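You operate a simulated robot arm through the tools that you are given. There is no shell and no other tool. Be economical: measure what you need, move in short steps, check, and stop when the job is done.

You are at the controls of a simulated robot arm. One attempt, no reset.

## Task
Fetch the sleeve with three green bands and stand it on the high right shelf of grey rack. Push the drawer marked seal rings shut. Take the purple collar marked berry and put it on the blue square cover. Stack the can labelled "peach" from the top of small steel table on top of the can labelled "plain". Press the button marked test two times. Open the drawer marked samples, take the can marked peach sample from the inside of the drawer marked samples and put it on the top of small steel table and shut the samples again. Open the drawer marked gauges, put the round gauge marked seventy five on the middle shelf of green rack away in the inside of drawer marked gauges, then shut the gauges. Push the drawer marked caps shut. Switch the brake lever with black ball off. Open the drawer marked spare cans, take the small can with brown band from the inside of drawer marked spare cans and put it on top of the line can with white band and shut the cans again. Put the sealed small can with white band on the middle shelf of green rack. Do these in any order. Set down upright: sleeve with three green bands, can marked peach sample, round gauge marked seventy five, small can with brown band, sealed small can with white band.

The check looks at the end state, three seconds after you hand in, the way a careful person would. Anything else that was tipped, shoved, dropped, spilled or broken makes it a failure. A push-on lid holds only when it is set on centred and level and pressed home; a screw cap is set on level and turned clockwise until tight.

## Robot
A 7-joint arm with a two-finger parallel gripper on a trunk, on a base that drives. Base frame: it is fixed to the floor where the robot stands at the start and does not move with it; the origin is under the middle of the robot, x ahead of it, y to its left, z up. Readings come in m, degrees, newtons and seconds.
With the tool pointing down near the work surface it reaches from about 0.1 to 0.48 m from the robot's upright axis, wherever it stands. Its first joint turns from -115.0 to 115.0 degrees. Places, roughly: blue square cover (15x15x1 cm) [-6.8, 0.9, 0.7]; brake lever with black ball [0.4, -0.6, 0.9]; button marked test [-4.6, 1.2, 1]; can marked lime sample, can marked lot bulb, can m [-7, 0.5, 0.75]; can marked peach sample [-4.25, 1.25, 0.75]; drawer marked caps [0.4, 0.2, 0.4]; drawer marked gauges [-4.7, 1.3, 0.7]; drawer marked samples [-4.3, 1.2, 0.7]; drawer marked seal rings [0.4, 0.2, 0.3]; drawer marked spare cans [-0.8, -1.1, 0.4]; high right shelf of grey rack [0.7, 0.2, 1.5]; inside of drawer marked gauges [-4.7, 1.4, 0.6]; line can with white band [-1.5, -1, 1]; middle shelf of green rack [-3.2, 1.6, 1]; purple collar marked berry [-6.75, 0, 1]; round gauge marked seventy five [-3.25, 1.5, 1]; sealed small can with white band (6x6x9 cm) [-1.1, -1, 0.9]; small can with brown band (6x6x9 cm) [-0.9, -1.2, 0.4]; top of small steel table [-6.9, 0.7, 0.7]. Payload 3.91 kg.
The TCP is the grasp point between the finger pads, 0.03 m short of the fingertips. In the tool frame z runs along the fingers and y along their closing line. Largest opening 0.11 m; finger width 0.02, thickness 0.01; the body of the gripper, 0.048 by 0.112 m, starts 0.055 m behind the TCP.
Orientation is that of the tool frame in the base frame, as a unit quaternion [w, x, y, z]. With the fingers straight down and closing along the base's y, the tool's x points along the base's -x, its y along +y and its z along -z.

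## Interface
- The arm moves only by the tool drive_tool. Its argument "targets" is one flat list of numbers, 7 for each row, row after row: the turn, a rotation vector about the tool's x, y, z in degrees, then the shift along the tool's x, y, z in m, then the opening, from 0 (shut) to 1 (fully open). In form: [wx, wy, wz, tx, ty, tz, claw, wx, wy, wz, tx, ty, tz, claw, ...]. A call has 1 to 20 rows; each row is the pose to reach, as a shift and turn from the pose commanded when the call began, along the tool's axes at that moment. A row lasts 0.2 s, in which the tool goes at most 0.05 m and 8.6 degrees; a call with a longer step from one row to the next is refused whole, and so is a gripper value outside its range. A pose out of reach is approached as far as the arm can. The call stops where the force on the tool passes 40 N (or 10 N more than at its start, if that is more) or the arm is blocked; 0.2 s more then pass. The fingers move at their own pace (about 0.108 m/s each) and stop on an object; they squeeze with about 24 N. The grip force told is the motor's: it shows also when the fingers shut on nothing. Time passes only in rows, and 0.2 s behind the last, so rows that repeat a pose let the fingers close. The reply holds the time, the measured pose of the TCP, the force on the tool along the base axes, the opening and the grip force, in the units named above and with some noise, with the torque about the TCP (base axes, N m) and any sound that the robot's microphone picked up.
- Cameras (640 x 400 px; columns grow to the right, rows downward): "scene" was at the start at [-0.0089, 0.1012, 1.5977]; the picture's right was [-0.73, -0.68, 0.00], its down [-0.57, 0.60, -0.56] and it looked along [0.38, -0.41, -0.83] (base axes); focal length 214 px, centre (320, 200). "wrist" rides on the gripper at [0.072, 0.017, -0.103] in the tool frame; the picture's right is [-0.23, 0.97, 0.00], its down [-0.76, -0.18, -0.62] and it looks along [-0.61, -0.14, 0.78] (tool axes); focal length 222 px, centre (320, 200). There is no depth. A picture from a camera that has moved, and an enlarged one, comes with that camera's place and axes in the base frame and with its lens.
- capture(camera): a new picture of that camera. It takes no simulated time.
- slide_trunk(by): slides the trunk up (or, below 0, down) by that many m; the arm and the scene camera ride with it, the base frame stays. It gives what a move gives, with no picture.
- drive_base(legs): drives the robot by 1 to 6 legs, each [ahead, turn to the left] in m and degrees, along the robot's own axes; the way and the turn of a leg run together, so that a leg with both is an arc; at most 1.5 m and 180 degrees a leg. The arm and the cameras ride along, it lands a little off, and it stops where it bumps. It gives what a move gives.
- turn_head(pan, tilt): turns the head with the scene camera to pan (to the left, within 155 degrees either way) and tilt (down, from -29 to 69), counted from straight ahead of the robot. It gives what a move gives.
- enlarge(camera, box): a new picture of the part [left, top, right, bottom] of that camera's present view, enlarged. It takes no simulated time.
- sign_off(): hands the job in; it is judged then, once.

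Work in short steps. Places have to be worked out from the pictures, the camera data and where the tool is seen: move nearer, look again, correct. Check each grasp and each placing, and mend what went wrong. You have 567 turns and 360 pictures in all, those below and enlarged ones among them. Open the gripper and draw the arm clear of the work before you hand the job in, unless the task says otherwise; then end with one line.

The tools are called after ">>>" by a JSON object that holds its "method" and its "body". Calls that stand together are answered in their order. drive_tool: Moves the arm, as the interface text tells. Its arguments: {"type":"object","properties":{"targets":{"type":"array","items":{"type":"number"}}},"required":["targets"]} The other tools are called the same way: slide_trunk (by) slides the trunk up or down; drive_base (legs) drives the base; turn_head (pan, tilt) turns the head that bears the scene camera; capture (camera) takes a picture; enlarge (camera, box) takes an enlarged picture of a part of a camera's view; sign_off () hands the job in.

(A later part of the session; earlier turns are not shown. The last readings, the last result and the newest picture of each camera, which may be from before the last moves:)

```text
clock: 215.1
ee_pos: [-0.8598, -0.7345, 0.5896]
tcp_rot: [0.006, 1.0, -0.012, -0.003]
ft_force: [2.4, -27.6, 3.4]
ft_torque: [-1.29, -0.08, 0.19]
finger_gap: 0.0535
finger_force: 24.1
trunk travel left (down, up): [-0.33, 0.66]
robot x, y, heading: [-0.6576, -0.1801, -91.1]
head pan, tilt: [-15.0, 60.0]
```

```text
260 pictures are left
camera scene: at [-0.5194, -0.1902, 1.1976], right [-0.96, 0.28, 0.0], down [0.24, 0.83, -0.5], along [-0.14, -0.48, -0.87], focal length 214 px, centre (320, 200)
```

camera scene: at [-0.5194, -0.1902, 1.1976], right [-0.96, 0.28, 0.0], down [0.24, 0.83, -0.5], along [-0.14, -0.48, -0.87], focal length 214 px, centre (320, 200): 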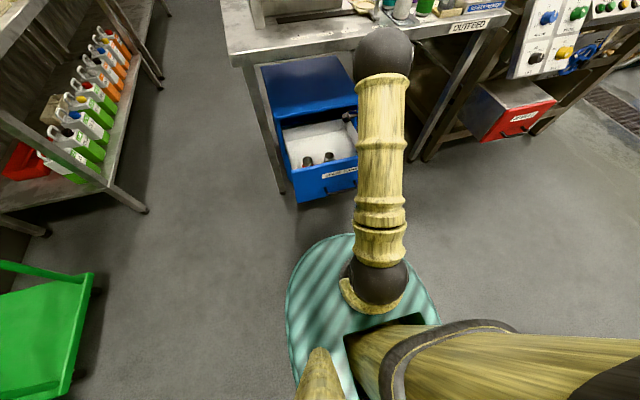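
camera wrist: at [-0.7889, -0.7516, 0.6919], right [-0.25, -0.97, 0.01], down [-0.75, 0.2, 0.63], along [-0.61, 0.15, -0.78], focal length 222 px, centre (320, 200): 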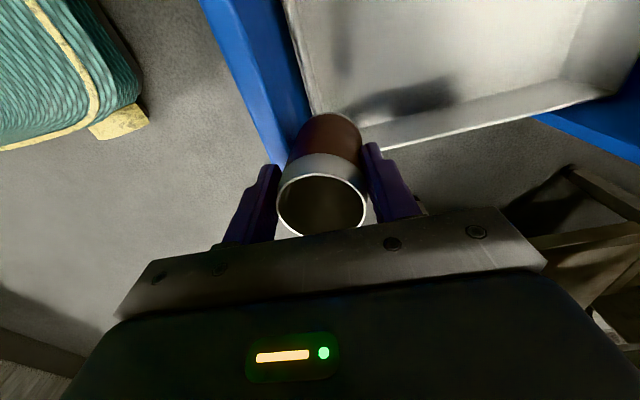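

The can's base is pressing on the drawer front; lift straight up to free it.

>>> {"method": "slide_trunk", "body": {"by": 0.12}}

>>> {"method": "capture", "body": {"camera": "wrist"}}

>>> {"method": "capture", "body": {"camera": "scene"}}

```text
clock: 216.6
ee_pos: [-0.8627, -0.7278, 0.7064]
tcp_rot: [0.0, 1.0, -0.014, -0.002]
ft_force: [0.4, 0.2, -1.1]
ft_torque: [0.0, 0.01, -0.04]
finger_gap: 0.0509
finger_force: 23.6
trunk travel left (down, up): [-0.45, 0.54]
robot x, y, heading: [-0.656, -0.1799, -91.2]
head pan, tilt: [-15.0, 60.0]
```

```text
259 pictures are left
camera wrist: at [-0.7905, -0.7478, 0.81], right [-0.25, -0.97, 0.0], down [-0.75, 0.2, 0.63], along [-0.61, 0.16, -0.78], focal length 222 px, centre (320, 200)
```

wrist: 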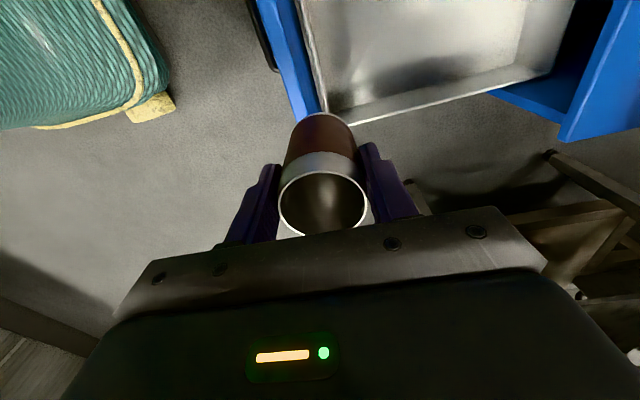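

```text
258 pictures are left
camera scene: at [-0.5196, -0.188, 1.3177], right [-0.96, 0.28, 0.0], down [0.24, 0.83, -0.5], along [-0.14, -0.48, -0.87], focal length 214 px, centre (320, 200)
```

scene: 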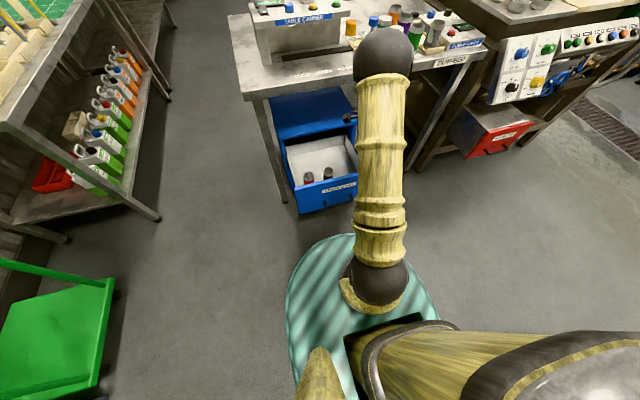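

Brown can is safely in hand and the rest of the drawer is fine. Raise the trunk, back off, and drive toward the line.

>>> {"method": "slide_trunk", "body": {"by": 0.4}}

>>> {"method": "drive_base", "body": {"legs": [[-0.2, 0], [0, -89], [0.6, 0], [0, 89]]}}

>>> {"method": "turn_head", "body": {"pan": -15, "tilt": 40}}

>>> {"method": "capture", "body": {"camera": "scene"}}

>>> {"method": "capture", "body": {"camera": "wrist"}}

```text
clock: 220.4
ee_pos: [-0.8621, -0.7278, 1.1073]
tcp_rot: [0.0, 1.0, -0.014, -0.003]
ft_force: [-0.7, -0.7, -0.4]
ft_torque: [0.0, 0.02, -0.02]
finger_gap: 0.0506
finger_force: 23.7
trunk travel left (down, up): [-0.85, 0.14]
robot x, y, heading: [-0.6592, -0.1783, -91.3]
head pan, tilt: [-15.0, 60.0]
```

```text
clock: 232.6
ee_pos: [-1.4528, -0.5204, 1.1065]
tcp_rot: [0.0, 1.0, -0.013, -0.003]
ft_force: [0.1, 0.4, 0.6]
ft_torque: [-0.04, -0.03, -0.02]
finger_gap: 0.051
finger_force: 23.7
trunk travel left (down, up): [-0.85, 0.14]
robot x, y, heading: [-1.2494, 0.0272, -91.0]
head pan, tilt: [-15.0, 60.0]
```

```text
clock: 233.4
ee_pos: [-1.4531, -0.5192, 1.1067]
tcp_rot: [0.0, 1.0, -0.013, -0.002]
ft_force: [0.3, -0.6, -0.2]
ft_torque: [0.01, -0.03, 0.01]
finger_gap: 0.0509
finger_force: 23.9
trunk travel left (down, up): [-0.85, 0.14]
robot x, y, heading: [-1.2541, 0.0313, -90.9]
head pan, tilt: [-15.0, 40.0]
```

```text
257 pictures are left
camera scene: at [-1.1171, 0.0042, 1.7444], right [-0.96, 0.28, 0.0], down [0.18, 0.62, -0.77], along [-0.21, -0.74, -0.64], focal length 214 px, centre (320, 200)
```

scene: 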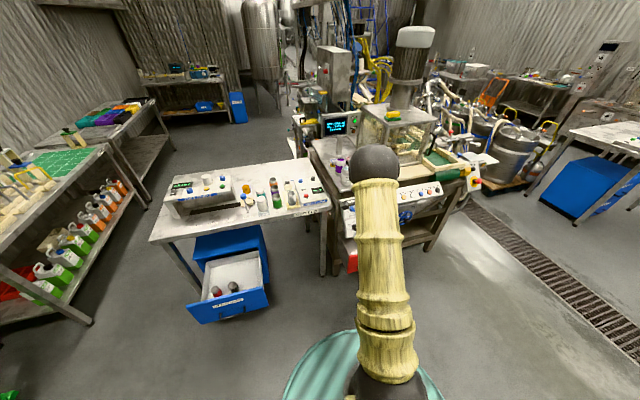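

```text
256 pictures are left
camera wrist: at [-1.3812, -0.539, 1.2101], right [-0.25, -0.97, 0.0], down [-0.75, 0.2, 0.63], along [-0.61, 0.16, -0.78], focal length 222 px, centre (320, 200)
```

wrist: 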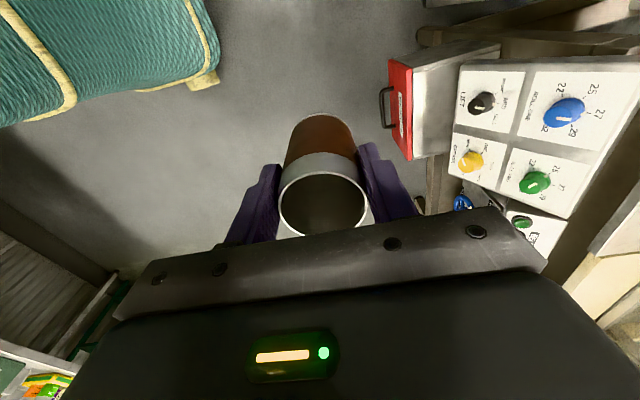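

>>> {"method": "drive_base", "body": {"legs": [[0, -22]]}}

>>> {"method": "turn_head", "body": {"pan": 15, "tilt": 40}}

>>> {"method": "capture", "body": {"camera": "scene"}}

```text
clock: 235.0
ee_pos: [-1.6455, -0.4033, 1.1067]
tcp_rot: [0.0, 0.979, -0.205, -0.001]
ft_force: [0.0, -0.1, 0.1]
ft_torque: [-0.01, -0.01, -0.02]
finger_gap: 0.0509
finger_force: 23.9
trunk travel left (down, up): [-0.85, 0.14]
robot x, y, heading: [-1.249, 0.0259, -113.2]
head pan, tilt: [-15.0, 40.0]
```

```text
clock: 235.9
ee_pos: [-1.6439, -0.4031, 1.1071]
tcp_rot: [-0.001, 0.979, -0.204, -0.002]
ft_force: [0.9, -0.2, 0.2]
ft_torque: [0.03, 0.0, -0.01]
finger_gap: 0.0508
finger_force: 23.9
trunk travel left (down, up): [-0.85, 0.14]
robot x, y, heading: [-1.2503, 0.0301, -113.1]
head pan, tilt: [15.0, 40.0]
```

```text
255 pictures are left
camera scene: at [-1.0959, -0.0607, 1.7444], right [-0.99, 0.14, 0.0], down [0.09, 0.64, -0.77], along [-0.11, -0.76, -0.64], focal length 214 px, centre (320, 200)
```

scene: 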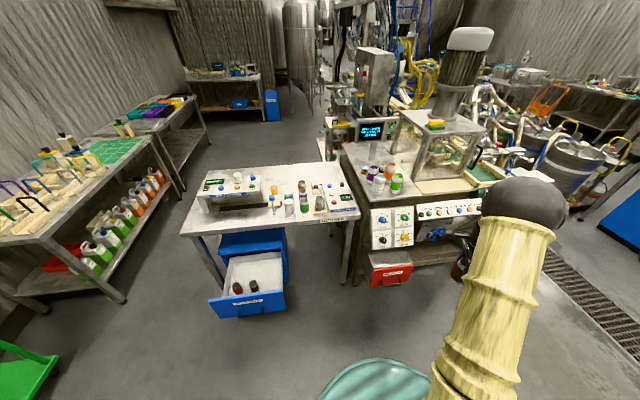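

>>> {"method": "enlarge", "body": {"camera": "scene", "box": [340, 130, 460, 220]}}

```text
4.44 times, centred on (400, 175) of scene
camera zoom: at [-1.0959, -0.0607, 1.7444], right [-0.99, 0.14, 0.0], down [0.09, 0.64, -0.77], along [-0.11, -0.76, -0.64], focal length 953 px, centre (-36, 311)
```

zoom: 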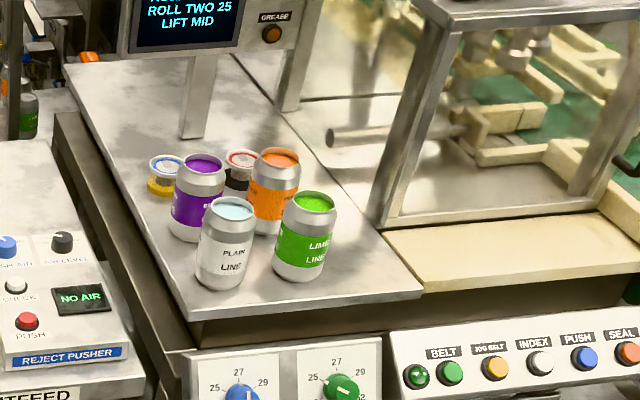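

The "PLAIN LINE" can (white band) is at about (−1.60, −1.065), top z≈1.035. Raise a bit, drive diagonally to (−1.45, −0.45) and turn to face the machine.

>>> {"method": "slide_trunk", "body": {"by": 0.1}}

>>> {"method": "drive_base", "body": {"legs": [[0.4, 0], [0, 22]]}}

>>> {"method": "capture", "body": {"camera": "wrist"}}

>>> {"method": "turn_head", "body": {"pan": 5, "tilt": 40}}

>>> {"method": "capture", "body": {"camera": "scene"}}

```text
clock: 237.3
ee_pos: [-1.6448, -0.4033, 1.2073]
tcp_rot: [0.0, 0.979, -0.203, -0.003]
ft_force: [0.0, 0.2, -0.9]
ft_torque: [-0.03, -0.02, 0.0]
finger_gap: 0.051
finger_force: 24.0
trunk travel left (down, up): [-0.95, 0.04]
robot x, y, heading: [-1.2505, 0.0282, -113.3]
head pan, tilt: [15.0, 40.0]
```

```text
clock: 240.9
ee_pos: [-1.6125, -0.8867, 1.2072]
tcp_rot: [0.0, 1.0, -0.014, -0.003]
ft_force: [-1.0, 0.8, -0.1]
ft_torque: [-0.01, 0.03, 0.02]
finger_gap: 0.0509
finger_force: 23.8
trunk travel left (down, up): [-0.95, 0.04]
robot x, y, heading: [-1.4106, -0.3373, -91.4]
head pan, tilt: [15.0, 40.0]
```

```text
253 pictures are left
camera wrist: at [-1.5406, -0.9061, 1.3102], right [-0.25, -0.97, 0.0], down [-0.75, 0.2, 0.63], along [-0.61, 0.16, -0.78], focal length 222 px, centre (320, 200)
```

wrist: 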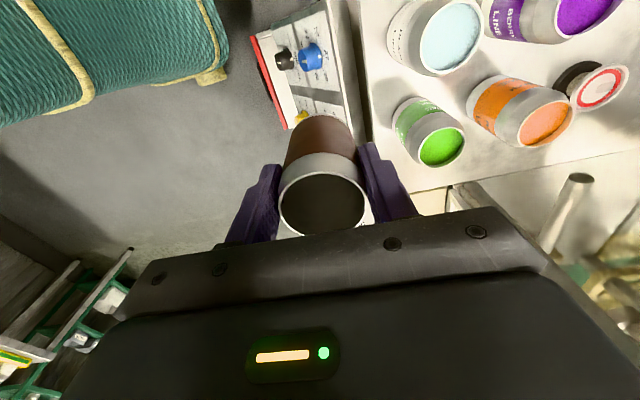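

```text
clock: 241.7
ee_pos: [-1.6127, -0.8859, 1.2078]
tcp_rot: [0.001, 1.0, -0.013, -0.004]
ft_force: [-1.1, 0.4, -0.3]
ft_torque: [0.02, 0.01, -0.01]
finger_gap: 0.051
finger_force: 24.2
trunk travel left (down, up): [-0.95, 0.04]
robot x, y, heading: [-1.407, -0.3344, -91.3]
head pan, tilt: [5.0, 40.0]
```

```text
252 pictures are left
camera scene: at [-1.2463, -0.3667, 1.8444], right [-1.0, -0.07, 0.0], down [-0.04, 0.64, -0.77], along [0.05, -0.76, -0.64], focal length 214 px, centre (320, 200)
```

scene: 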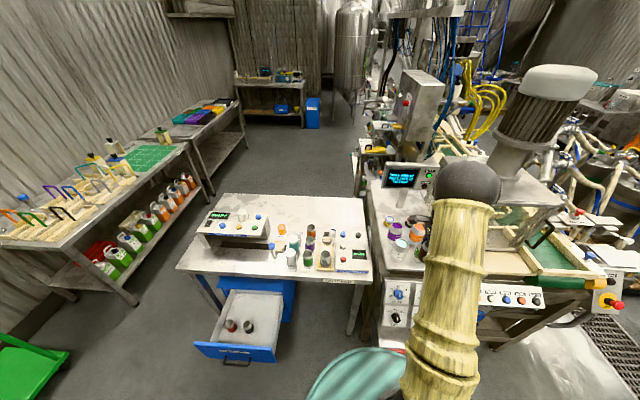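

Triangulated: plain line can's top centre ≈ (−1.578, −1.014), z≈1.07. Drive ahead 0.12 m and look again.

>>> {"method": "drive_base", "body": {"legs": [[0.11, 0]]}}

>>> {"method": "drive_tool", "body": {"targets": [0, 0, 0, 0.035, 0.01, 0, 0.2]}}

>>> {"method": "capture", "body": {"camera": "wrist"}}

>>> {"method": "enlarge", "body": {"camera": "scene", "box": [340, 150, 500, 270]}}

```text
clock: 242.8
ee_pos: [-1.6146, -0.9981, 1.2065]
tcp_rot: [0.0, 1.0, -0.013, -0.002]
ft_force: [0.3, 0.0, -0.8]
ft_torque: [-0.02, -0.01, -0.01]
finger_gap: 0.0506
finger_force: 24.2
trunk travel left (down, up): [-0.95, 0.04]
robot x, y, heading: [-1.4116, -0.4502, -91.1]
head pan, tilt: [5.0, 40.0]
```

```text
clock: 243.2
ee_pos: [-1.5778, -1.0086, 1.2069]
tcp_rot: [0.0, 1.0, -0.013, -0.003]
ft_force: [0.6, 0.0, -0.1]
ft_torque: [-0.01, 0.02, -0.03]
finger_gap: 0.0511
finger_force: 24.4
trunk travel left (down, up): [-0.95, 0.04]
robot x, y, heading: [-1.4119, -0.4523, -91.0]
head pan, tilt: [5.0, 40.0]
```

```text
251 pictures are left
camera wrist: at [-1.506, -1.0273, 1.3096], right [-0.25, -0.97, 0.0], down [-0.75, 0.2, 0.63], along [-0.61, 0.16, -0.78], focal length 222 px, centre (320, 200)
```

wrist: 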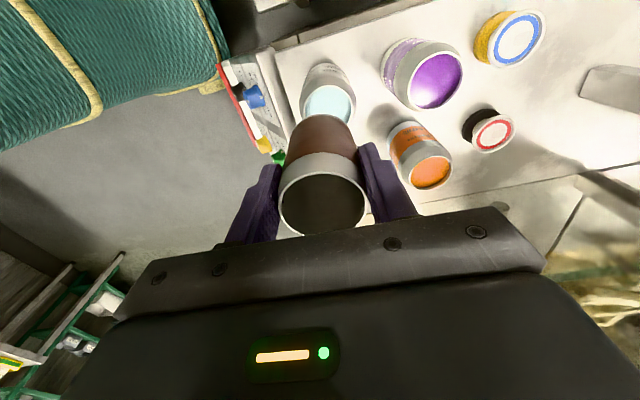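

```text
3.33 times, centred on (420, 210) of scene
camera zoom: at [-1.2453, -0.4772, 1.8441], right [-1.0, -0.07, 0.0], down [-0.04, 0.64, -0.77], along [0.05, -0.76, -0.64], focal length 715 px, centre (-13, 167)
```

zoom: 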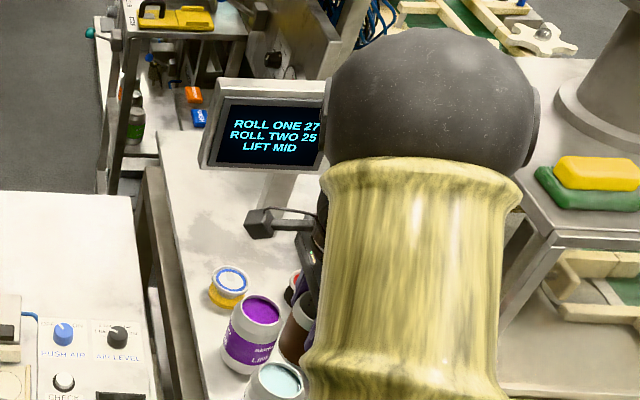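

Both views agree on the plain can's top at (−1.576, −1.018, ~1.06). Centre over it and descend in steps until contact.

>>> {"method": "drive_tool", "body": {"targets": [0, 0, 0, 0.002, 0.009, 0.0, 0.2, 0, 0, 0, 0.002, 0.009, 0.03, 0.2, 0, 0, 0, 0.002, 0.009, 0.05, 0.2]}}

>>> {"method": "capture", "body": {"camera": "wrist"}}

```text
clock: 244.0
ee_pos: [-1.5791, -1.0167, 1.1565]
tcp_rot: [0.0, 1.0, -0.014, -0.003]
ft_force: [1.0, 0.3, 0.1]
ft_torque: [0.0, 0.0, 0.0]
finger_gap: 0.0511
finger_force: 24.1
trunk travel left (down, up): [-0.95, 0.04]
robot x, y, heading: [-1.4089, -0.4464, -91.1]
head pan, tilt: [5.0, 40.0]
```

```text
249 pictures are left
camera wrist: at [-1.5069, -1.0363, 1.2596], right [-0.25, -0.97, 0.0], down [-0.75, 0.2, 0.63], along [-0.61, 0.16, -0.78], focal length 222 px, centre (320, 200)
```

wrist: 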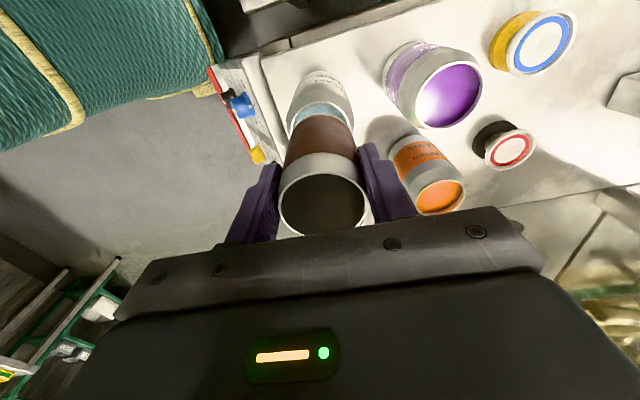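

>>> {"method": "enlarge", "body": {"camera": "wrist", "box": [250, 50, 410, 170]}}

```text
3.33 times, centred on (330, 110) of wrist
camera zoom: at [-1.5069, -1.0363, 1.2596], right [-0.25, -0.97, 0.0], down [-0.75, 0.2, 0.63], along [-0.61, 0.16, -0.78], focal length 740 px, centre (287, 500)
```

zoom: 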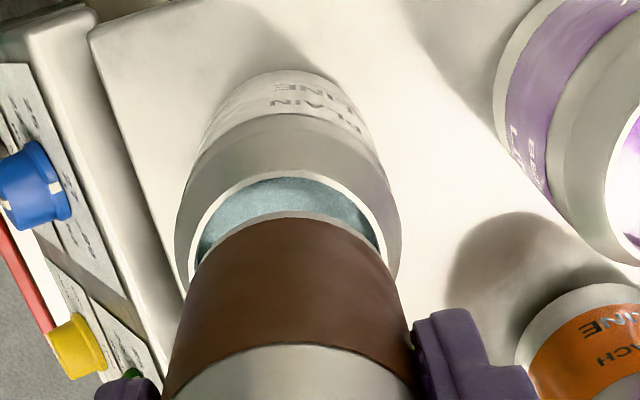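

Well aligned. Continue down in fine steps.

>>> {"method": "drive_tool", "body": {"targets": [0, 0, 0, 0, 0, 0.006, 0.2, 0, 0, 0, 0, 0, 0.012, 0.2, 0, 0, 0, 0, 0, 0.016, 0.2, 0, 0, 0, 0, 0, 0.02, 0.2]}}

```text
clock: 245.0
ee_pos: [-1.5794, -1.0158, 1.139]
tcp_rot: [0.002, 1.0, -0.014, -0.002]
ft_force: [0.4, 0.1, 16.5]
ft_torque: [0.05, 0.09, -0.02]
finger_gap: 0.0512
finger_force: 23.6
trunk travel left (down, up): [-0.95, 0.04]
robot x, y, heading: [-1.4112, -0.4492, -91.2]
head pan, tilt: [5.0, 40.0]
```

Contact (16 N). Ease off slightly and check before releasing.

>>> {"method": "drive_tool", "body": {"targets": [0, 0, 0, 0, 0, -0.002, 0.2]}}

>>> {"method": "enlarge", "body": {"camera": "wrist", "box": [250, 50, 410, 170]}}

```text
clock: 245.4
ee_pos: [-1.5804, -1.0158, 1.1397]
tcp_rot: [0.0, 1.0, -0.015, -0.003]
ft_force: [-0.4, -2.3, 7.3]
ft_torque: [-0.18, 0.14, -0.01]
finger_gap: 0.051
finger_force: 24.0
trunk travel left (down, up): [-0.95, 0.04]
robot x, y, heading: [-1.4131, -0.4502, -91.1]
head pan, tilt: [5.0, 40.0]
```

```text
3.33 times, centred on (330, 110) of wrist
camera zoom: at [-1.5072, -1.0358, 1.2419], right [-0.25, -0.97, 0.0], down [-0.75, 0.2, 0.63], along [-0.61, 0.16, -0.78], focal length 740 px, centre (287, 500)
```

zoom: 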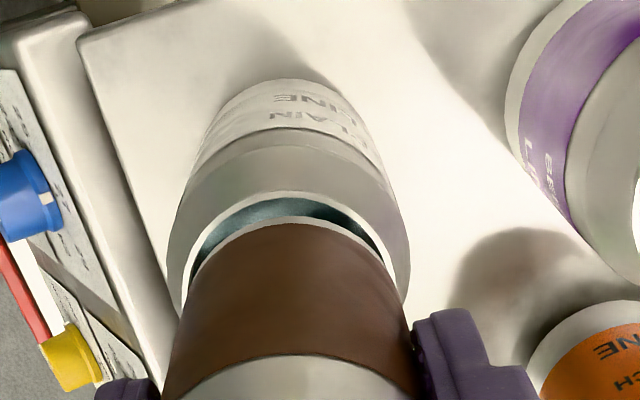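

The brown can sits about 6 mm off toward −x. Lift slightly, shift +6 mm in x, and lower again.

>>> {"method": "drive_tool", "body": {"targets": [0, 0, 0, 0, 0, -0.01, 0.2, 0, 0, 0, 0.006, 0, -0.01, 0.2, 0, 0, 0, 0.006, 0, -0.006, 0.2]}}

>>> {"method": "enlarge", "body": {"camera": "wrist", "box": [250, 50, 410, 170]}}

```text
clock: 246.2
ee_pos: [-1.573, -1.017, 1.1445]
tcp_rot: [0.0, 1.0, -0.014, -0.002]
ft_force: [0.0, 0.6, 0.2]
ft_torque: [0.01, -0.01, 0.0]
finger_gap: 0.0509
finger_force: 23.8
trunk travel left (down, up): [-0.95, 0.04]
robot x, y, heading: [-1.4099, -0.4472, -91.3]
head pan, tilt: [5.0, 40.0]
```

```text
3.33 times, centred on (330, 110) of wrist
camera zoom: at [-1.5014, -1.0363, 1.2477], right [-0.25, -0.97, 0.0], down [-0.75, 0.2, 0.63], along [-0.61, 0.16, -0.78], focal length 740 px, centre (287, 500)
```

zoom: 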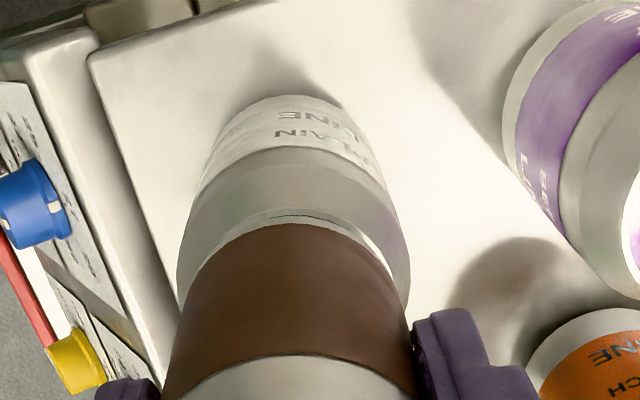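

>>> {"method": "drive_tool", "body": {"targets": [0, 0, 0, 0.001, 0.003, 0, 0.2, 0, 0, 0, 0.001, 0.003, 0.004, 0.2, 0, 0, 0, 0.001, 0.003, 0.007, 0.2]}}

>>> {"method": "enlarge", "body": {"camera": "wrist", "box": [250, 50, 410, 170]}}

```text
clock: 247.0
ee_pos: [-1.5726, -1.0196, 1.1392]
tcp_rot: [0.001, 1.0, -0.013, -0.003]
ft_force: [0.4, 0.4, 5.3]
ft_torque: [0.03, 0.04, 0.01]
finger_gap: 0.0507
finger_force: 23.6
trunk travel left (down, up): [-0.95, 0.04]
robot x, y, heading: [-1.4073, -0.4497, -90.9]
head pan, tilt: [5.0, 40.0]
```

```text
3.33 times, centred on (330, 110) of wrist
camera zoom: at [-1.5005, -1.039, 1.2419], right [-0.25, -0.97, 0.0], down [-0.75, 0.2, 0.63], along [-0.61, 0.16, -0.78], focal length 740 px, centre (287, 500)
```

zoom: 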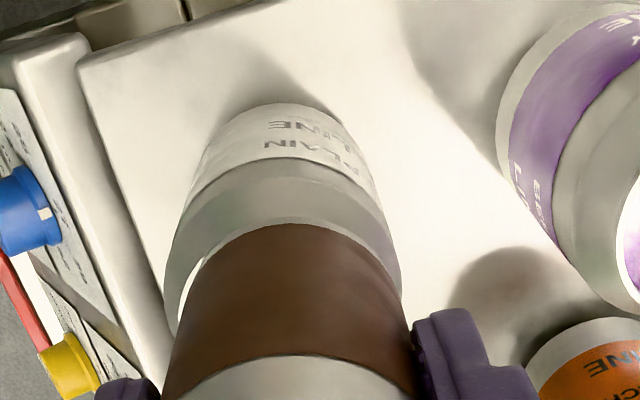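

Centred now and in contact. Release gently and rise.

>>> {"method": "drive_tool", "body": {"targets": [0, 0, 0, 0, -0.001, 0, 0.5, 0, 0, 0, 0, -0.001, 0, 0.6, 0, 0, 0, 0, -0.001, 0, 0.7, 0, 0, 0, 0, -0.001, 0, 0.7]}}

>>> {"method": "capture", "body": {"camera": "wrist"}}

```text
clock: 248.0
ee_pos: [-1.5724, -1.0187, 1.1381]
tcp_rot: [-0.001, 1.0, -0.014, -0.002]
ft_force: [-1.0, -0.1, -0.4]
ft_torque: [0.03, 0.01, -0.01]
finger_gap: 0.0769
finger_force: 0.1
trunk travel left (down, up): [-0.95, 0.04]
robot x, y, heading: [-1.4124, -0.449, -91.1]
head pan, tilt: [5.0, 40.0]
```

```text
244 pictures are left
camera wrist: at [-1.5005, -1.0385, 1.241], right [-0.25, -0.97, 0.0], down [-0.75, 0.2, 0.63], along [-0.61, 0.16, -0.78], focal length 222 px, centre (320, 200)
```

wrist: 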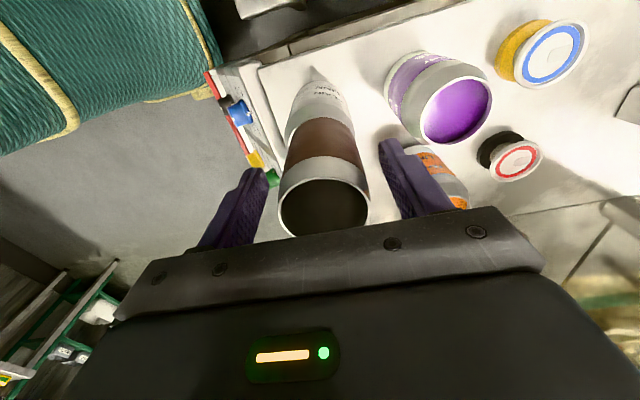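

The can stands on the line can. Rise straight up.

>>> {"method": "drive_tool", "body": {"targets": [0, 0, 0, 0, 0, -0.02, 0.7, 0, 0, 0, 0, 0, -0.05, 0.7, 0, 0, 0, 0, 0, -0.09, 0.7, 0, 0, 0, 0, 0, -0.12, 0.7]}}

>>> {"method": "drive_base", "body": {"legs": [[-0.4, 0]]}}

>>> {"method": "enlarge", "body": {"camera": "scene", "box": [280, 120, 480, 270]}}

```text
clock: 249.0
ee_pos: [-1.5714, -1.0192, 1.2577]
tcp_rot: [0.0, 1.0, -0.014, -0.003]
ft_force: [0.4, -0.8, 0.0]
ft_torque: [0.0, 0.01, 0.01]
finger_gap: 0.0772
finger_force: 0.0
trunk travel left (down, up): [-0.95, 0.04]
robot x, y, heading: [-1.4094, -0.4512, -91.5]
head pan, tilt: [5.0, 40.0]
```

```text
clock: 251.5
ee_pos: [-1.5622, -0.6189, 1.2571]
tcp_rot: [0.0, 1.0, -0.013, -0.003]
ft_force: [0.1, 0.4, 1.1]
ft_torque: [0.02, 0.03, 0.0]
finger_gap: 0.0772
finger_force: 0.0
trunk travel left (down, up): [-0.95, 0.04]
robot x, y, heading: [-1.401, -0.0518, -91.0]
head pan, tilt: [5.0, 40.0]
```

```text
2.67 times, centred on (380, 195) of scene
camera zoom: at [-1.2404, -0.0763, 1.8445], right [-1.0, -0.07, 0.0], down [-0.04, 0.64, -0.77], along [0.05, -0.76, -0.64], focal length 572 px, centre (160, 213)
```

zoom: 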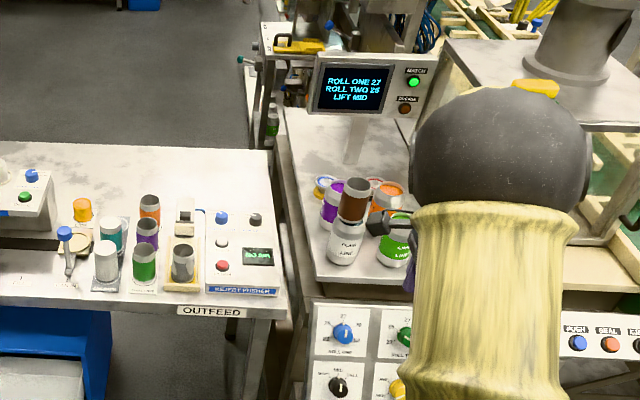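

Stack looks good. Now shut the spare-cans drawer: go back to x≈−0.65 with the arm turned level.

>>> {"method": "drive_base", "body": {"legs": [[0, 91], [0.7, 0], [0, -91]]}}

>>> {"method": "drive_tool", "body": {"targets": [-8.5, 0, 0, 0, 0, 0.0, 0.5, -17, 0, 0, 0, 0, 0.0, 0.3, -25.5, 0, 0, 0, 0, 0.0, 0, -34, 0, 0, 0, 0, 0.0, 0, -42.5, 0, 0, 0, 0, 0.0, 0, -51, 0, 0, 0, 0, 0.02, 0, -59.5, 0, 0, 0, 0, 0.04, 0, -68, 0, 0, 0, 0, 0.06, 0, -76.5, 0, 0, 0, 0, 0.08, 0, -85, 0, 0, 0, 0, 0.1, 0, -90, 0, 0, 0, 0, 0.12, 0]}}

>>> {"method": "slide_trunk", "body": {"by": -0.4}}

>>> {"method": "turn_head", "body": {"pan": 0, "tilt": 50}}

>>> {"method": "capture", "body": {"camera": "scene"}}

```text
clock: 263.1
ee_pos: [-0.8609, -0.6248, 1.2571]
tcp_rot: [0.0, 1.0, -0.014, -0.002]
ft_force: [-0.4, 0.1, -0.1]
ft_torque: [-0.01, 0.01, -0.01]
finger_gap: 0.0769
finger_force: 0.1
trunk travel left (down, up): [-0.95, 0.04]
robot x, y, heading: [-0.6964, -0.0549, -91.2]
head pan, tilt: [5.0, 40.0]
```

```text
clock: 265.5
ee_pos: [-0.8607, -0.6244, 1.1374]
tcp_rot: [0.708, 0.706, -0.009, -0.01]
ft_force: [0.0, 0.0, -0.6]
ft_torque: [-0.01, -0.01, 0.03]
finger_gap: 0.0001
finger_force: 24.0
trunk travel left (down, up): [-0.95, 0.04]
robot x, y, heading: [-0.6984, -0.0523, -91.5]
head pan, tilt: [5.0, 40.0]
```

```text
clock: 269.3
ee_pos: [-0.8598, -0.624, 0.7374]
tcp_rot: [0.707, 0.707, -0.008, -0.011]
ft_force: [-0.1, 0.1, -0.1]
ft_torque: [0.0, 0.01, -0.03]
finger_gap: 0.0001
finger_force: 23.3
trunk travel left (down, up): [-0.55, 0.44]
robot x, y, heading: [-0.7006, -0.0568, -91.2]
head pan, tilt: [5.0, 40.0]
```

```text
clock: 270.1
ee_pos: [-0.8591, -0.6256, 0.7386]
tcp_rot: [0.707, 0.708, -0.008, -0.012]
ft_force: [0.3, 0.3, 1.7]
ft_torque: [0.02, 0.01, 0.03]
finger_gap: 0.0001
finger_force: 23.9
trunk travel left (down, up): [-0.55, 0.44]
robot x, y, heading: [-0.6954, -0.0534, -91.5]
head pan, tilt: [0.0, 50.0]
```

```text
242 pictures are left
camera scene: at [-0.5432, -0.075, 1.4303], right [-1.0, 0.02, 0.0], down [0.02, 0.77, -0.64], along [-0.01, -0.64, -0.77], focal length 214 px, centre (320, 200)
```

scene: 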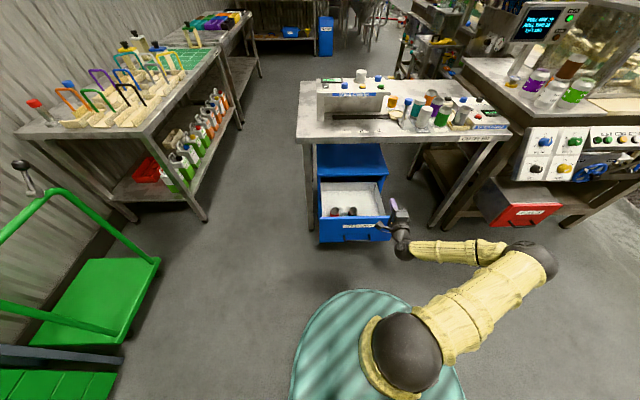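

>>> {"method": "enlarge", "body": {"camera": "scene", "box": [480, 0, 640, 130]}}

>>> {"method": "enlarge", "body": {"camera": "scene", "box": [290, 160, 430, 260]}}

```text
3.08 times, centred on (560, 65) of scene
camera zoom: at [-0.5432, -0.075, 1.4303], right [-1.0, 0.02, 0.0], down [0.02, 0.77, -0.64], along [-0.01, -0.64, -0.77], focal length 660 px, centre (-418, 615)
```

zoom: 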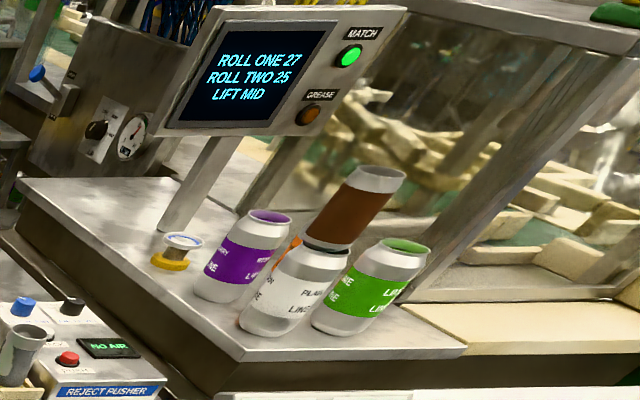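

```text
4.00 times, centred on (360, 210) of scene
camera zoom: at [-0.5432, -0.075, 1.4303], right [-1.0, 0.02, 0.0], down [0.02, 0.77, -0.64], along [-0.01, -0.64, -0.77], focal length 858 px, centre (160, 160)
```

zoom: 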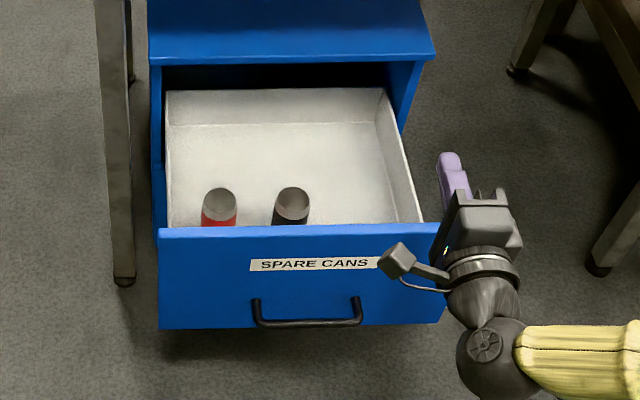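

Stack and drawer look right. Lower to z≈0.45 and push the drawer with the base, then finish with the arm.

>>> {"method": "slide_trunk", "body": {"by": -0.29}}

>>> {"method": "drive_base", "body": {"legs": [[0.28, 0]]}}

>>> {"method": "drive_tool", "body": {"targets": [0, 0, 0, 0, 0, 0.02, 0, 0, 0, 0, 0, 0, 0.04, 0, 0, 0, 0, 0, 0, 0.06, 0, 0, 0, 0, 0, 0, 0.07, 0, 0, 0, 0, 0, 0, 0.08, 0, 0, 0, 0, 0, 0, 0.09, 0, 0, 0, 0, 0, 0, 0.1, 0, 0, 0, 0, 0, 0, 0.11, 0, 0, 0, 0, 0, 0, 0.12, 0]}}

>>> {"method": "capture", "body": {"camera": "scene"}}

```text
clock: 273.0
ee_pos: [-0.8609, -0.625, 0.4481]
tcp_rot: [0.707, 0.707, -0.008, -0.012]
ft_force: [-0.8, -0.8, 0.4]
ft_torque: [0.02, 0.0, -0.01]
finger_gap: 0.0001
finger_force: 23.8
trunk travel left (down, up): [-0.26, 0.73]
robot x, y, heading: [-0.6986, -0.0547, -91.1]
head pan, tilt: [0.0, 50.0]
```

```text
clock: 274.9
ee_pos: [-0.8666, -0.9085, 0.447]
tcp_rot: [0.707, 0.707, -0.008, -0.012]
ft_force: [0.4, 0.2, 0.8]
ft_torque: [0.01, 0.01, 0.02]
finger_gap: 0.0
finger_force: 24.1
trunk travel left (down, up): [-0.26, 0.73]
robot x, y, heading: [-0.7039, -0.3364, -91.4]
head pan, tilt: [0.0, 50.0]
```

```text
clock: 276.0
ee_pos: [-0.8675, -0.9752, 0.4481]
tcp_rot: [0.707, 0.707, -0.007, -0.01]
ft_force: [0.3, 13.5, 4.9]
ft_torque: [-0.18, -0.11, 0.12]
finger_gap: 0.0
finger_force: 24.0
trunk travel left (down, up): [-0.26, 0.73]
robot x, y, heading: [-0.7042, -0.3389, -91.3]
head pan, tilt: [0.0, 50.0]
stopped in row 5: the force on the tool passed its limit (the readings are from after the stop); the commanded pose is now the measured one
```

```text
239 pictures are left
camera scene: at [-0.5495, -0.3562, 1.1404], right [-1.0, 0.02, 0.0], down [0.02, 0.77, -0.64], along [-0.01, -0.64, -0.77], focal length 214 px, centre (320, 200)
```

scene: 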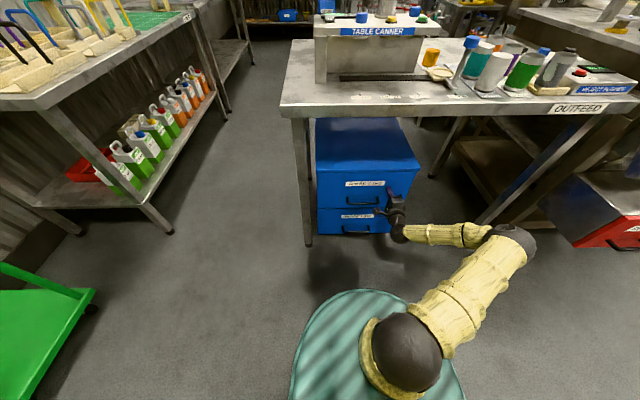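

Drawer is shut. Back off, raise, turn the tool down, and approach the white sealed can (≈(−1.056, −1.053), top z≈0.907).

>>> {"method": "drive_base", "body": {"legs": [[-0.25, 0]]}}

>>> {"method": "slide_trunk", "body": {"by": 0.4}}

>>> {"method": "slide_trunk", "body": {"by": 0.25}}

>>> {"method": "drive_tool", "body": {"targets": [8.5, 0, 0, 0, 0, 0.0, 0.5, 17, 0, 0, 0, 0, 0.0, 0.7, 25.5, 0, 0, 0, 0, 0.0, 0.7, 34, 0, 0, 0, 0, 0.0, 0.7, 42.5, 0, 0, 0, 0, 0.0, 0.7, 51, 0, 0, 0, 0, 0.0, 0.7, 59.5, 0, 0, 0, 0, 0.0, 0.7, 68, 0, 0, 0, 0, -0.02, 0.7, 76.5, 0, 0, 0, 0, -0.04, 0.7, 85, 0, 0, 0, 0, -0.06, 0.7, 90, 0, 0, 0, 0, -0.07, 0.7]}}

>>> {"method": "drive_base", "body": {"legs": [[0, -88.8], [0.2, 0], [0, 90]]}}

>>> {"method": "turn_head", "body": {"pan": 15, "tilt": 45}}

>>> {"method": "capture", "body": {"camera": "scene"}}

>>> {"method": "capture", "body": {"camera": "wrist"}}

```text
clock: 277.8
ee_pos: [-0.8654, -0.726, 0.4464]
tcp_rot: [0.705, 0.709, -0.009, -0.013]
ft_force: [0.1, -0.2, 0.0]
ft_torque: [0.0, 0.02, -0.03]
finger_gap: 0.0
finger_force: 23.9
trunk travel left (down, up): [-0.26, 0.73]
robot x, y, heading: [-0.6999, -0.0844, -91.5]
head pan, tilt: [0.0, 50.0]
```

```text
clock: 281.6
ee_pos: [-0.8638, -0.7258, 0.8458]
tcp_rot: [0.706, 0.708, -0.009, -0.012]
ft_force: [0.5, 0.7, -0.5]
ft_torque: [-0.01, 0.0, -0.02]
finger_gap: 0.0003
finger_force: 24.1
trunk travel left (down, up): [-0.66, 0.33]
robot x, y, heading: [-0.697, -0.0855, -91.2]
head pan, tilt: [0.0, 50.0]
```

```text
clock: 284.2
ee_pos: [-0.8643, -0.7256, 1.0957]
tcp_rot: [0.706, 0.708, -0.009, -0.012]
ft_force: [-0.6, 0.7, 0.3]
ft_torque: [0.0, 0.01, 0.0]
finger_gap: 0.0
finger_force: 23.7
trunk travel left (down, up): [-0.91, 0.08]
robot x, y, heading: [-0.7032, -0.0893, -91.4]
head pan, tilt: [0.0, 50.0]
```

```text
clock: 286.6
ee_pos: [-0.8618, -0.6566, 1.0973]
tcp_rot: [-0.002, 1.0, -0.016, -0.002]
ft_force: [-0.4, -0.4, -0.3]
ft_torque: [-0.01, 0.04, -0.02]
finger_gap: 0.0769
finger_force: 0.0
trunk travel left (down, up): [-0.91, 0.08]
robot x, y, heading: [-0.6984, -0.0875, -91.5]
head pan, tilt: [0.0, 50.0]
```

```text
clock: 295.8
ee_pos: [-1.0558, -0.6566, 1.0967]
tcp_rot: [-0.002, 1.0, -0.009, -0.003]
ft_force: [0.3, -0.2, 0.3]
ft_torque: [0.0, 0.02, -0.01]
finger_gap: 0.0771
finger_force: 0.0
trunk travel left (down, up): [-0.91, 0.08]
robot x, y, heading: [-0.9005, -0.0858, -90.8]
head pan, tilt: [0.0, 50.0]
```

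```text
clock: 296.6
ee_pos: [-1.0567, -0.6574, 1.0957]
tcp_rot: [-0.001, 1.0, -0.009, -0.003]
ft_force: [-0.2, 0.1, 0.2]
ft_torque: [0.03, 0.02, 0.01]
finger_gap: 0.0768
finger_force: 0.0
trunk travel left (down, up): [-0.91, 0.08]
robot x, y, heading: [-0.897, -0.0897, -90.8]
head pan, tilt: [15.0, 45.0]
```

```text
238 pictures are left
camera scene: at [-0.7239, -0.1082, 1.7972], right [-0.97, -0.25, 0.0], down [-0.17, 0.69, -0.71], along [0.17, -0.69, -0.71], focal length 214 px, centre (320, 200)
```

scene: 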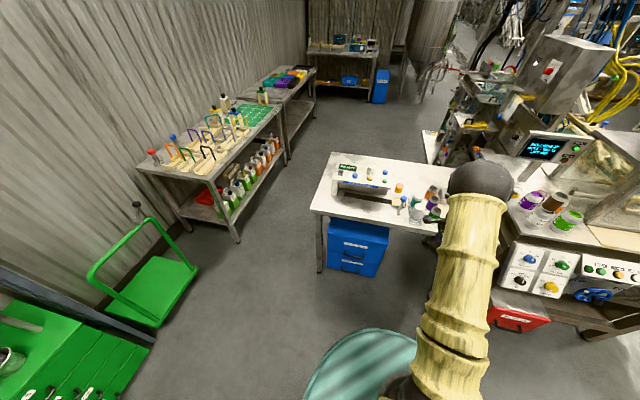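

```text
237 pictures are left
camera wrist: at [-0.984, -0.6764, 1.1989], right [-0.24, -0.97, 0.0], down [-0.76, 0.19, 0.63], along [-0.61, 0.15, -0.78], focal length 222 px, centre (320, 200)
```

wrist: 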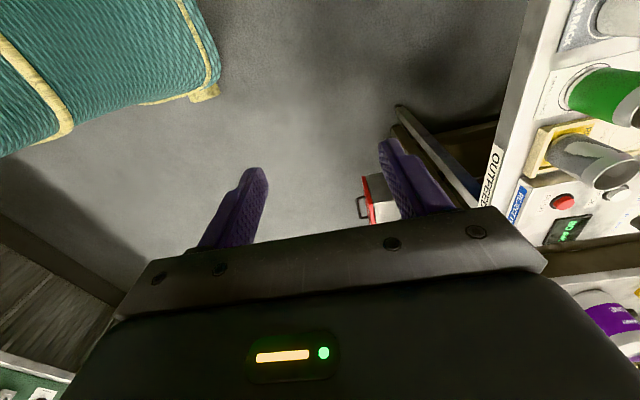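

>>> {"method": "drive_base", "body": {"legs": [[0.32, 0]]}}

>>> {"method": "capture", "body": {"camera": "wrist"}}

>>> {"method": "turn_head", "body": {"pan": 15, "tilt": 60}}

>>> {"method": "capture", "body": {"camera": "scene"}}

```text
clock: 298.7
ee_pos: [-1.0615, -0.9766, 1.0958]
tcp_rot: [-0.003, 1.0, -0.01, -0.004]
ft_force: [0.5, -0.2, -0.7]
ft_torque: [0.04, -0.04, 0.03]
finger_gap: 0.0768
finger_force: 0.0
trunk travel left (down, up): [-0.91, 0.08]
robot x, y, heading: [-0.9028, -0.406, -90.9]
head pan, tilt: [15.0, 45.0]
```

```text
236 pictures are left
camera wrist: at [-0.9891, -0.997, 1.1984], right [-0.25, -0.97, 0.0], down [-0.75, 0.19, 0.63], along [-0.61, 0.16, -0.78], focal length 222 px, centre (320, 200)
```

wrist: 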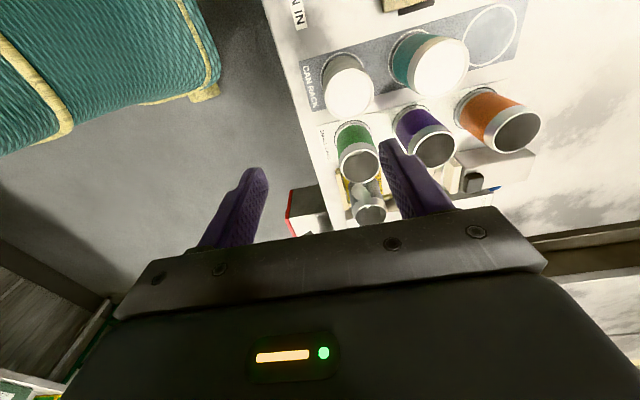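

```text
clock: 299.5
ee_pos: [-1.0616, -0.9768, 1.0961]
tcp_rot: [-0.002, 1.0, -0.01, -0.002]
ft_force: [0.2, -0.3, 0.7]
ft_torque: [-0.02, 0.0, 0.01]
finger_gap: 0.0769
finger_force: 0.0
trunk travel left (down, up): [-0.91, 0.08]
robot x, y, heading: [-0.9042, -0.4101, -90.9]
head pan, tilt: [15.0, 60.0]
```

```text
235 pictures are left
camera scene: at [-0.7316, -0.414, 1.7777], right [-0.97, -0.25, 0.0], down [-0.21, 0.84, -0.5], along [0.12, -0.49, -0.87], focal length 214 px, centre (320, 200)
```

scene: 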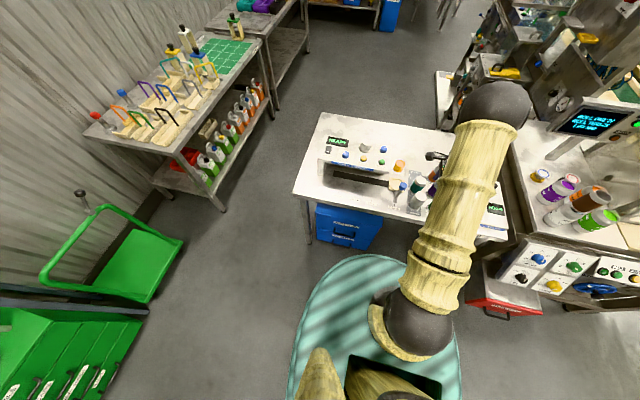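

White can's top centre ≈ (−1.053, −1.012), z≈0.95. Move over it and lower partly.

>>> {"method": "drive_tool", "body": {"targets": [0, 0, 0, 0.008, 0.035, 0.0, 0.7, 0, 0, 0, 0.008, 0.035, 0.04, 0.7, 0, 0, 0, 0.008, 0.035, 0.075, 0.7]}}

>>> {"method": "capture", "body": {"camera": "wrist"}}

```text
clock: 300.3
ee_pos: [-1.054, -1.0134, 1.0204]
tcp_rot: [-0.001, 1.0, -0.009, -0.002]
ft_force: [0.0, -0.2, -0.4]
ft_torque: [-0.01, -0.01, 0.0]
finger_gap: 0.0771
finger_force: 0.0
trunk travel left (down, up): [-0.91, 0.08]
robot x, y, heading: [-0.9031, -0.4062, -90.7]
head pan, tilt: [15.0, 60.0]
```

```text
234 pictures are left
camera wrist: at [-0.982, -1.0321, 1.1236], right [-0.25, -0.97, 0.0], down [-0.75, 0.19, 0.63], along [-0.61, 0.16, -0.78], focal length 222 px, centre (320, 200)
```

wrist: 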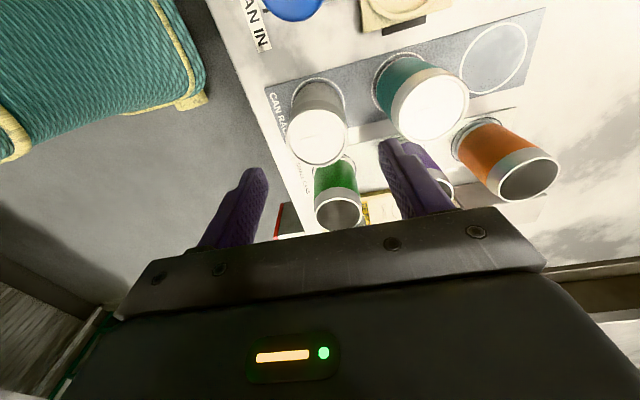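

Aligned. Descend to z≈0.918 and grip.

>>> {"method": "drive_tool", "body": {"targets": [0, 0, 0, 0, 0.0, 0.04, 0.68, 0, 0, 0, 0, 0, 0.08, 0.68, 0, 0, 0, 0, 0, 0.1, 0.68]}}

>>> {"method": "capture", "body": {"camera": "wrist"}}

```text
clock: 301.1
ee_pos: [-1.0571, -1.012, 0.9211]
tcp_rot: [-0.001, 1.0, -0.009, -0.002]
ft_force: [0.4, 0.2, -1.4]
ft_torque: [-0.01, 0.0, 0.01]
finger_gap: 0.0752
finger_force: 0.1
trunk travel left (down, up): [-0.91, 0.08]
robot x, y, heading: [-0.9026, -0.4067, -91.2]
head pan, tilt: [15.0, 60.0]
```

```text
233 pictures are left
camera wrist: at [-0.9835, -1.031, 1.0235], right [-0.25, -0.97, 0.0], down [-0.75, 0.19, 0.63], along [-0.61, 0.16, -0.78], focal length 222 px, centre (320, 200)
```

wrist: 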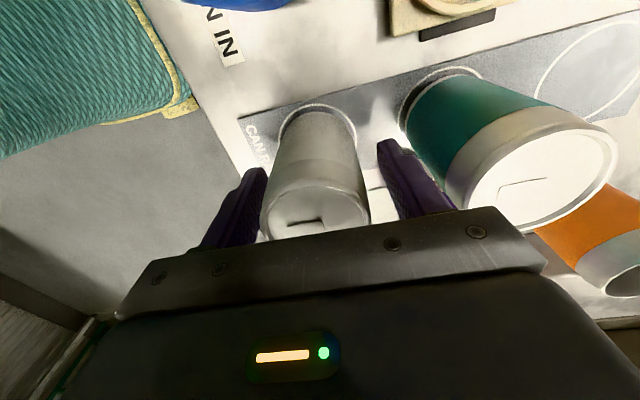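

>>> {"method": "drive_tool", "body": {"targets": [0, 0, 0, 0, -0.001, 0.002, 0.5, 0, 0, 0, 0, -0.001, 0.002, 0.4, 0, 0, 0, 0, -0.001, 0.002, 0.3, 0, 0, 0, 0, -0.001, 0.002, 0.2]}}

>>> {"method": "drive_tool", "body": {"targets": [0, 0, 0, 0, 0, -0.04, 0.2, 0, 0, 0, 0, 0, -0.08, 0.2, 0, 0, 0, 0, 0, -0.12, 0.2, 0, 0, 0, 0, 0, -0.16, 0.2]}}

>>> {"method": "capture", "body": {"camera": "wrist"}}

```text
clock: 302.1
ee_pos: [-1.0549, -1.011, 0.9189]
tcp_rot: [-0.001, 1.0, -0.009, -0.003]
ft_force: [0.0, -0.6, 2.1]
ft_torque: [-0.1, 0.03, -0.03]
finger_gap: 0.0523
finger_force: 23.8
trunk travel left (down, up): [-0.91, 0.08]
robot x, y, heading: [-0.9041, -0.4059, -90.8]
head pan, tilt: [15.0, 60.0]
```

```text
clock: 303.1
ee_pos: [-1.054, -1.0112, 1.0803]
tcp_rot: [-0.002, 1.0, -0.009, -0.002]
ft_force: [-0.3, 0.0, -1.8]
ft_torque: [0.04, -0.01, -0.04]
finger_gap: 0.0522
finger_force: 23.6
trunk travel left (down, up): [-0.91, 0.08]
robot x, y, heading: [-0.9011, -0.4033, -90.6]
head pan, tilt: [15.0, 60.0]
```

```text
232 pictures are left
camera wrist: at [-0.9813, -1.0297, 1.1818], right [-0.25, -0.97, 0.0], down [-0.76, 0.19, 0.63], along [-0.61, 0.16, -0.78], focal length 222 px, centre (320, 200)
```

wrist: 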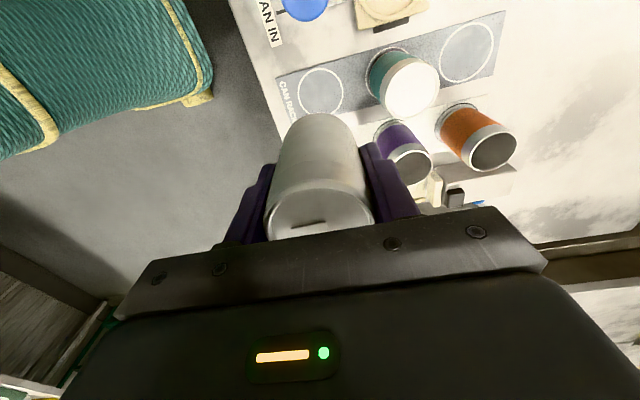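

Sealed can is in hand. Back off, turn toward the green rack, and look ahead.

>>> {"method": "drive_base", "body": {"legs": [[-0.55, 0], [0, -89]]}}

>>> {"method": "turn_head", "body": {"pan": 30, "tilt": 20}}

>>> {"method": "capture", "body": {"camera": "scene"}}

>>> {"method": "turn_head", "body": {"pan": -30, "tilt": 20}}

>>> {"method": "capture", "body": {"camera": "scene"}}

```text
clock: 310.0
ee_pos: [-1.5029, 0.2741, 1.0782]
tcp_rot: [-0.003, 0.708, -0.706, -0.001]
ft_force: [-0.1, -0.6, -1.7]
ft_torque: [0.02, -0.03, -0.01]
finger_gap: 0.0524
finger_force: 23.7
trunk travel left (down, up): [-0.91, 0.08]
robot x, y, heading: [-0.8968, 0.1375, -179.6]
head pan, tilt: [15.0, 60.0]
```

```text
clock: 311.1
ee_pos: [-1.5042, 0.2744, 1.0782]
tcp_rot: [-0.003, 0.708, -0.706, 0.0]
ft_force: [-0.5, -0.5, -2.0]
ft_torque: [-0.01, -0.01, -0.01]
finger_gap: 0.0525
finger_force: 24.1
trunk travel left (down, up): [-0.91, 0.08]
robot x, y, heading: [-0.8954, 0.137, -179.1]
head pan, tilt: [30.0, 20.0]
```

```text
231 pictures are left
camera scene: at [-0.9139, -0.0608, 1.8358], right [-0.51, 0.86, 0.0], down [0.3, 0.17, -0.94], along [-0.81, -0.48, -0.34], focal length 214 px, centre (320, 200)
```

scene: 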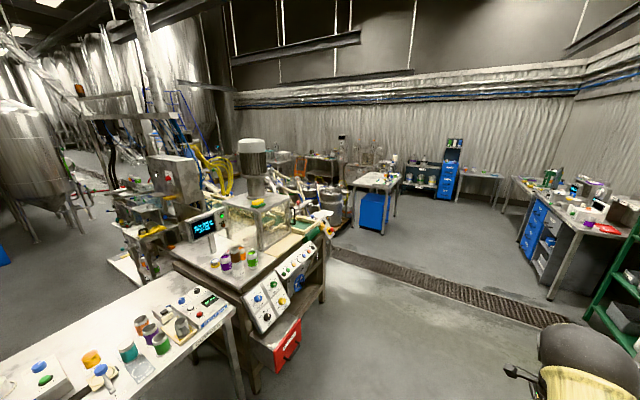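

```text
clock: 312.4
ee_pos: [-1.5029, 0.2756, 1.0785]
tcp_rot: [-0.003, 0.708, -0.706, -0.001]
ft_force: [0.2, -0.7, -1.4]
ft_torque: [-0.01, 0.0, 0.05]
finger_gap: 0.0523
finger_force: 24.4
trunk travel left (down, up): [-0.91, 0.08]
robot x, y, heading: [-0.8978, 0.1395, -179.5]
head pan, tilt: [-30.0, 20.0]
```

```text
230 pictures are left
camera scene: at [-0.9145, 0.0322, 1.8358], right [0.49, 0.87, 0.0], down [0.3, -0.17, -0.94], along [-0.82, 0.46, -0.34], focal length 214 px, centre (320, 200)
```

scene: 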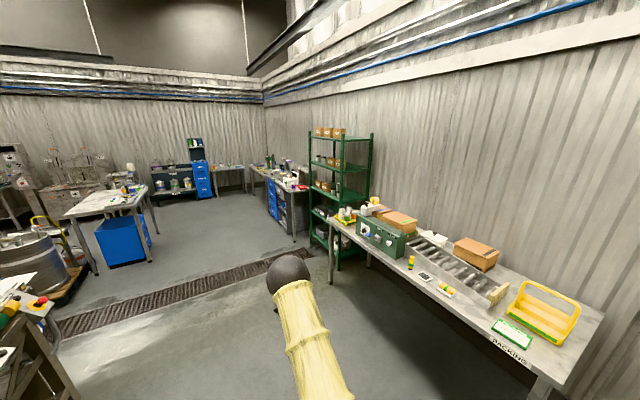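

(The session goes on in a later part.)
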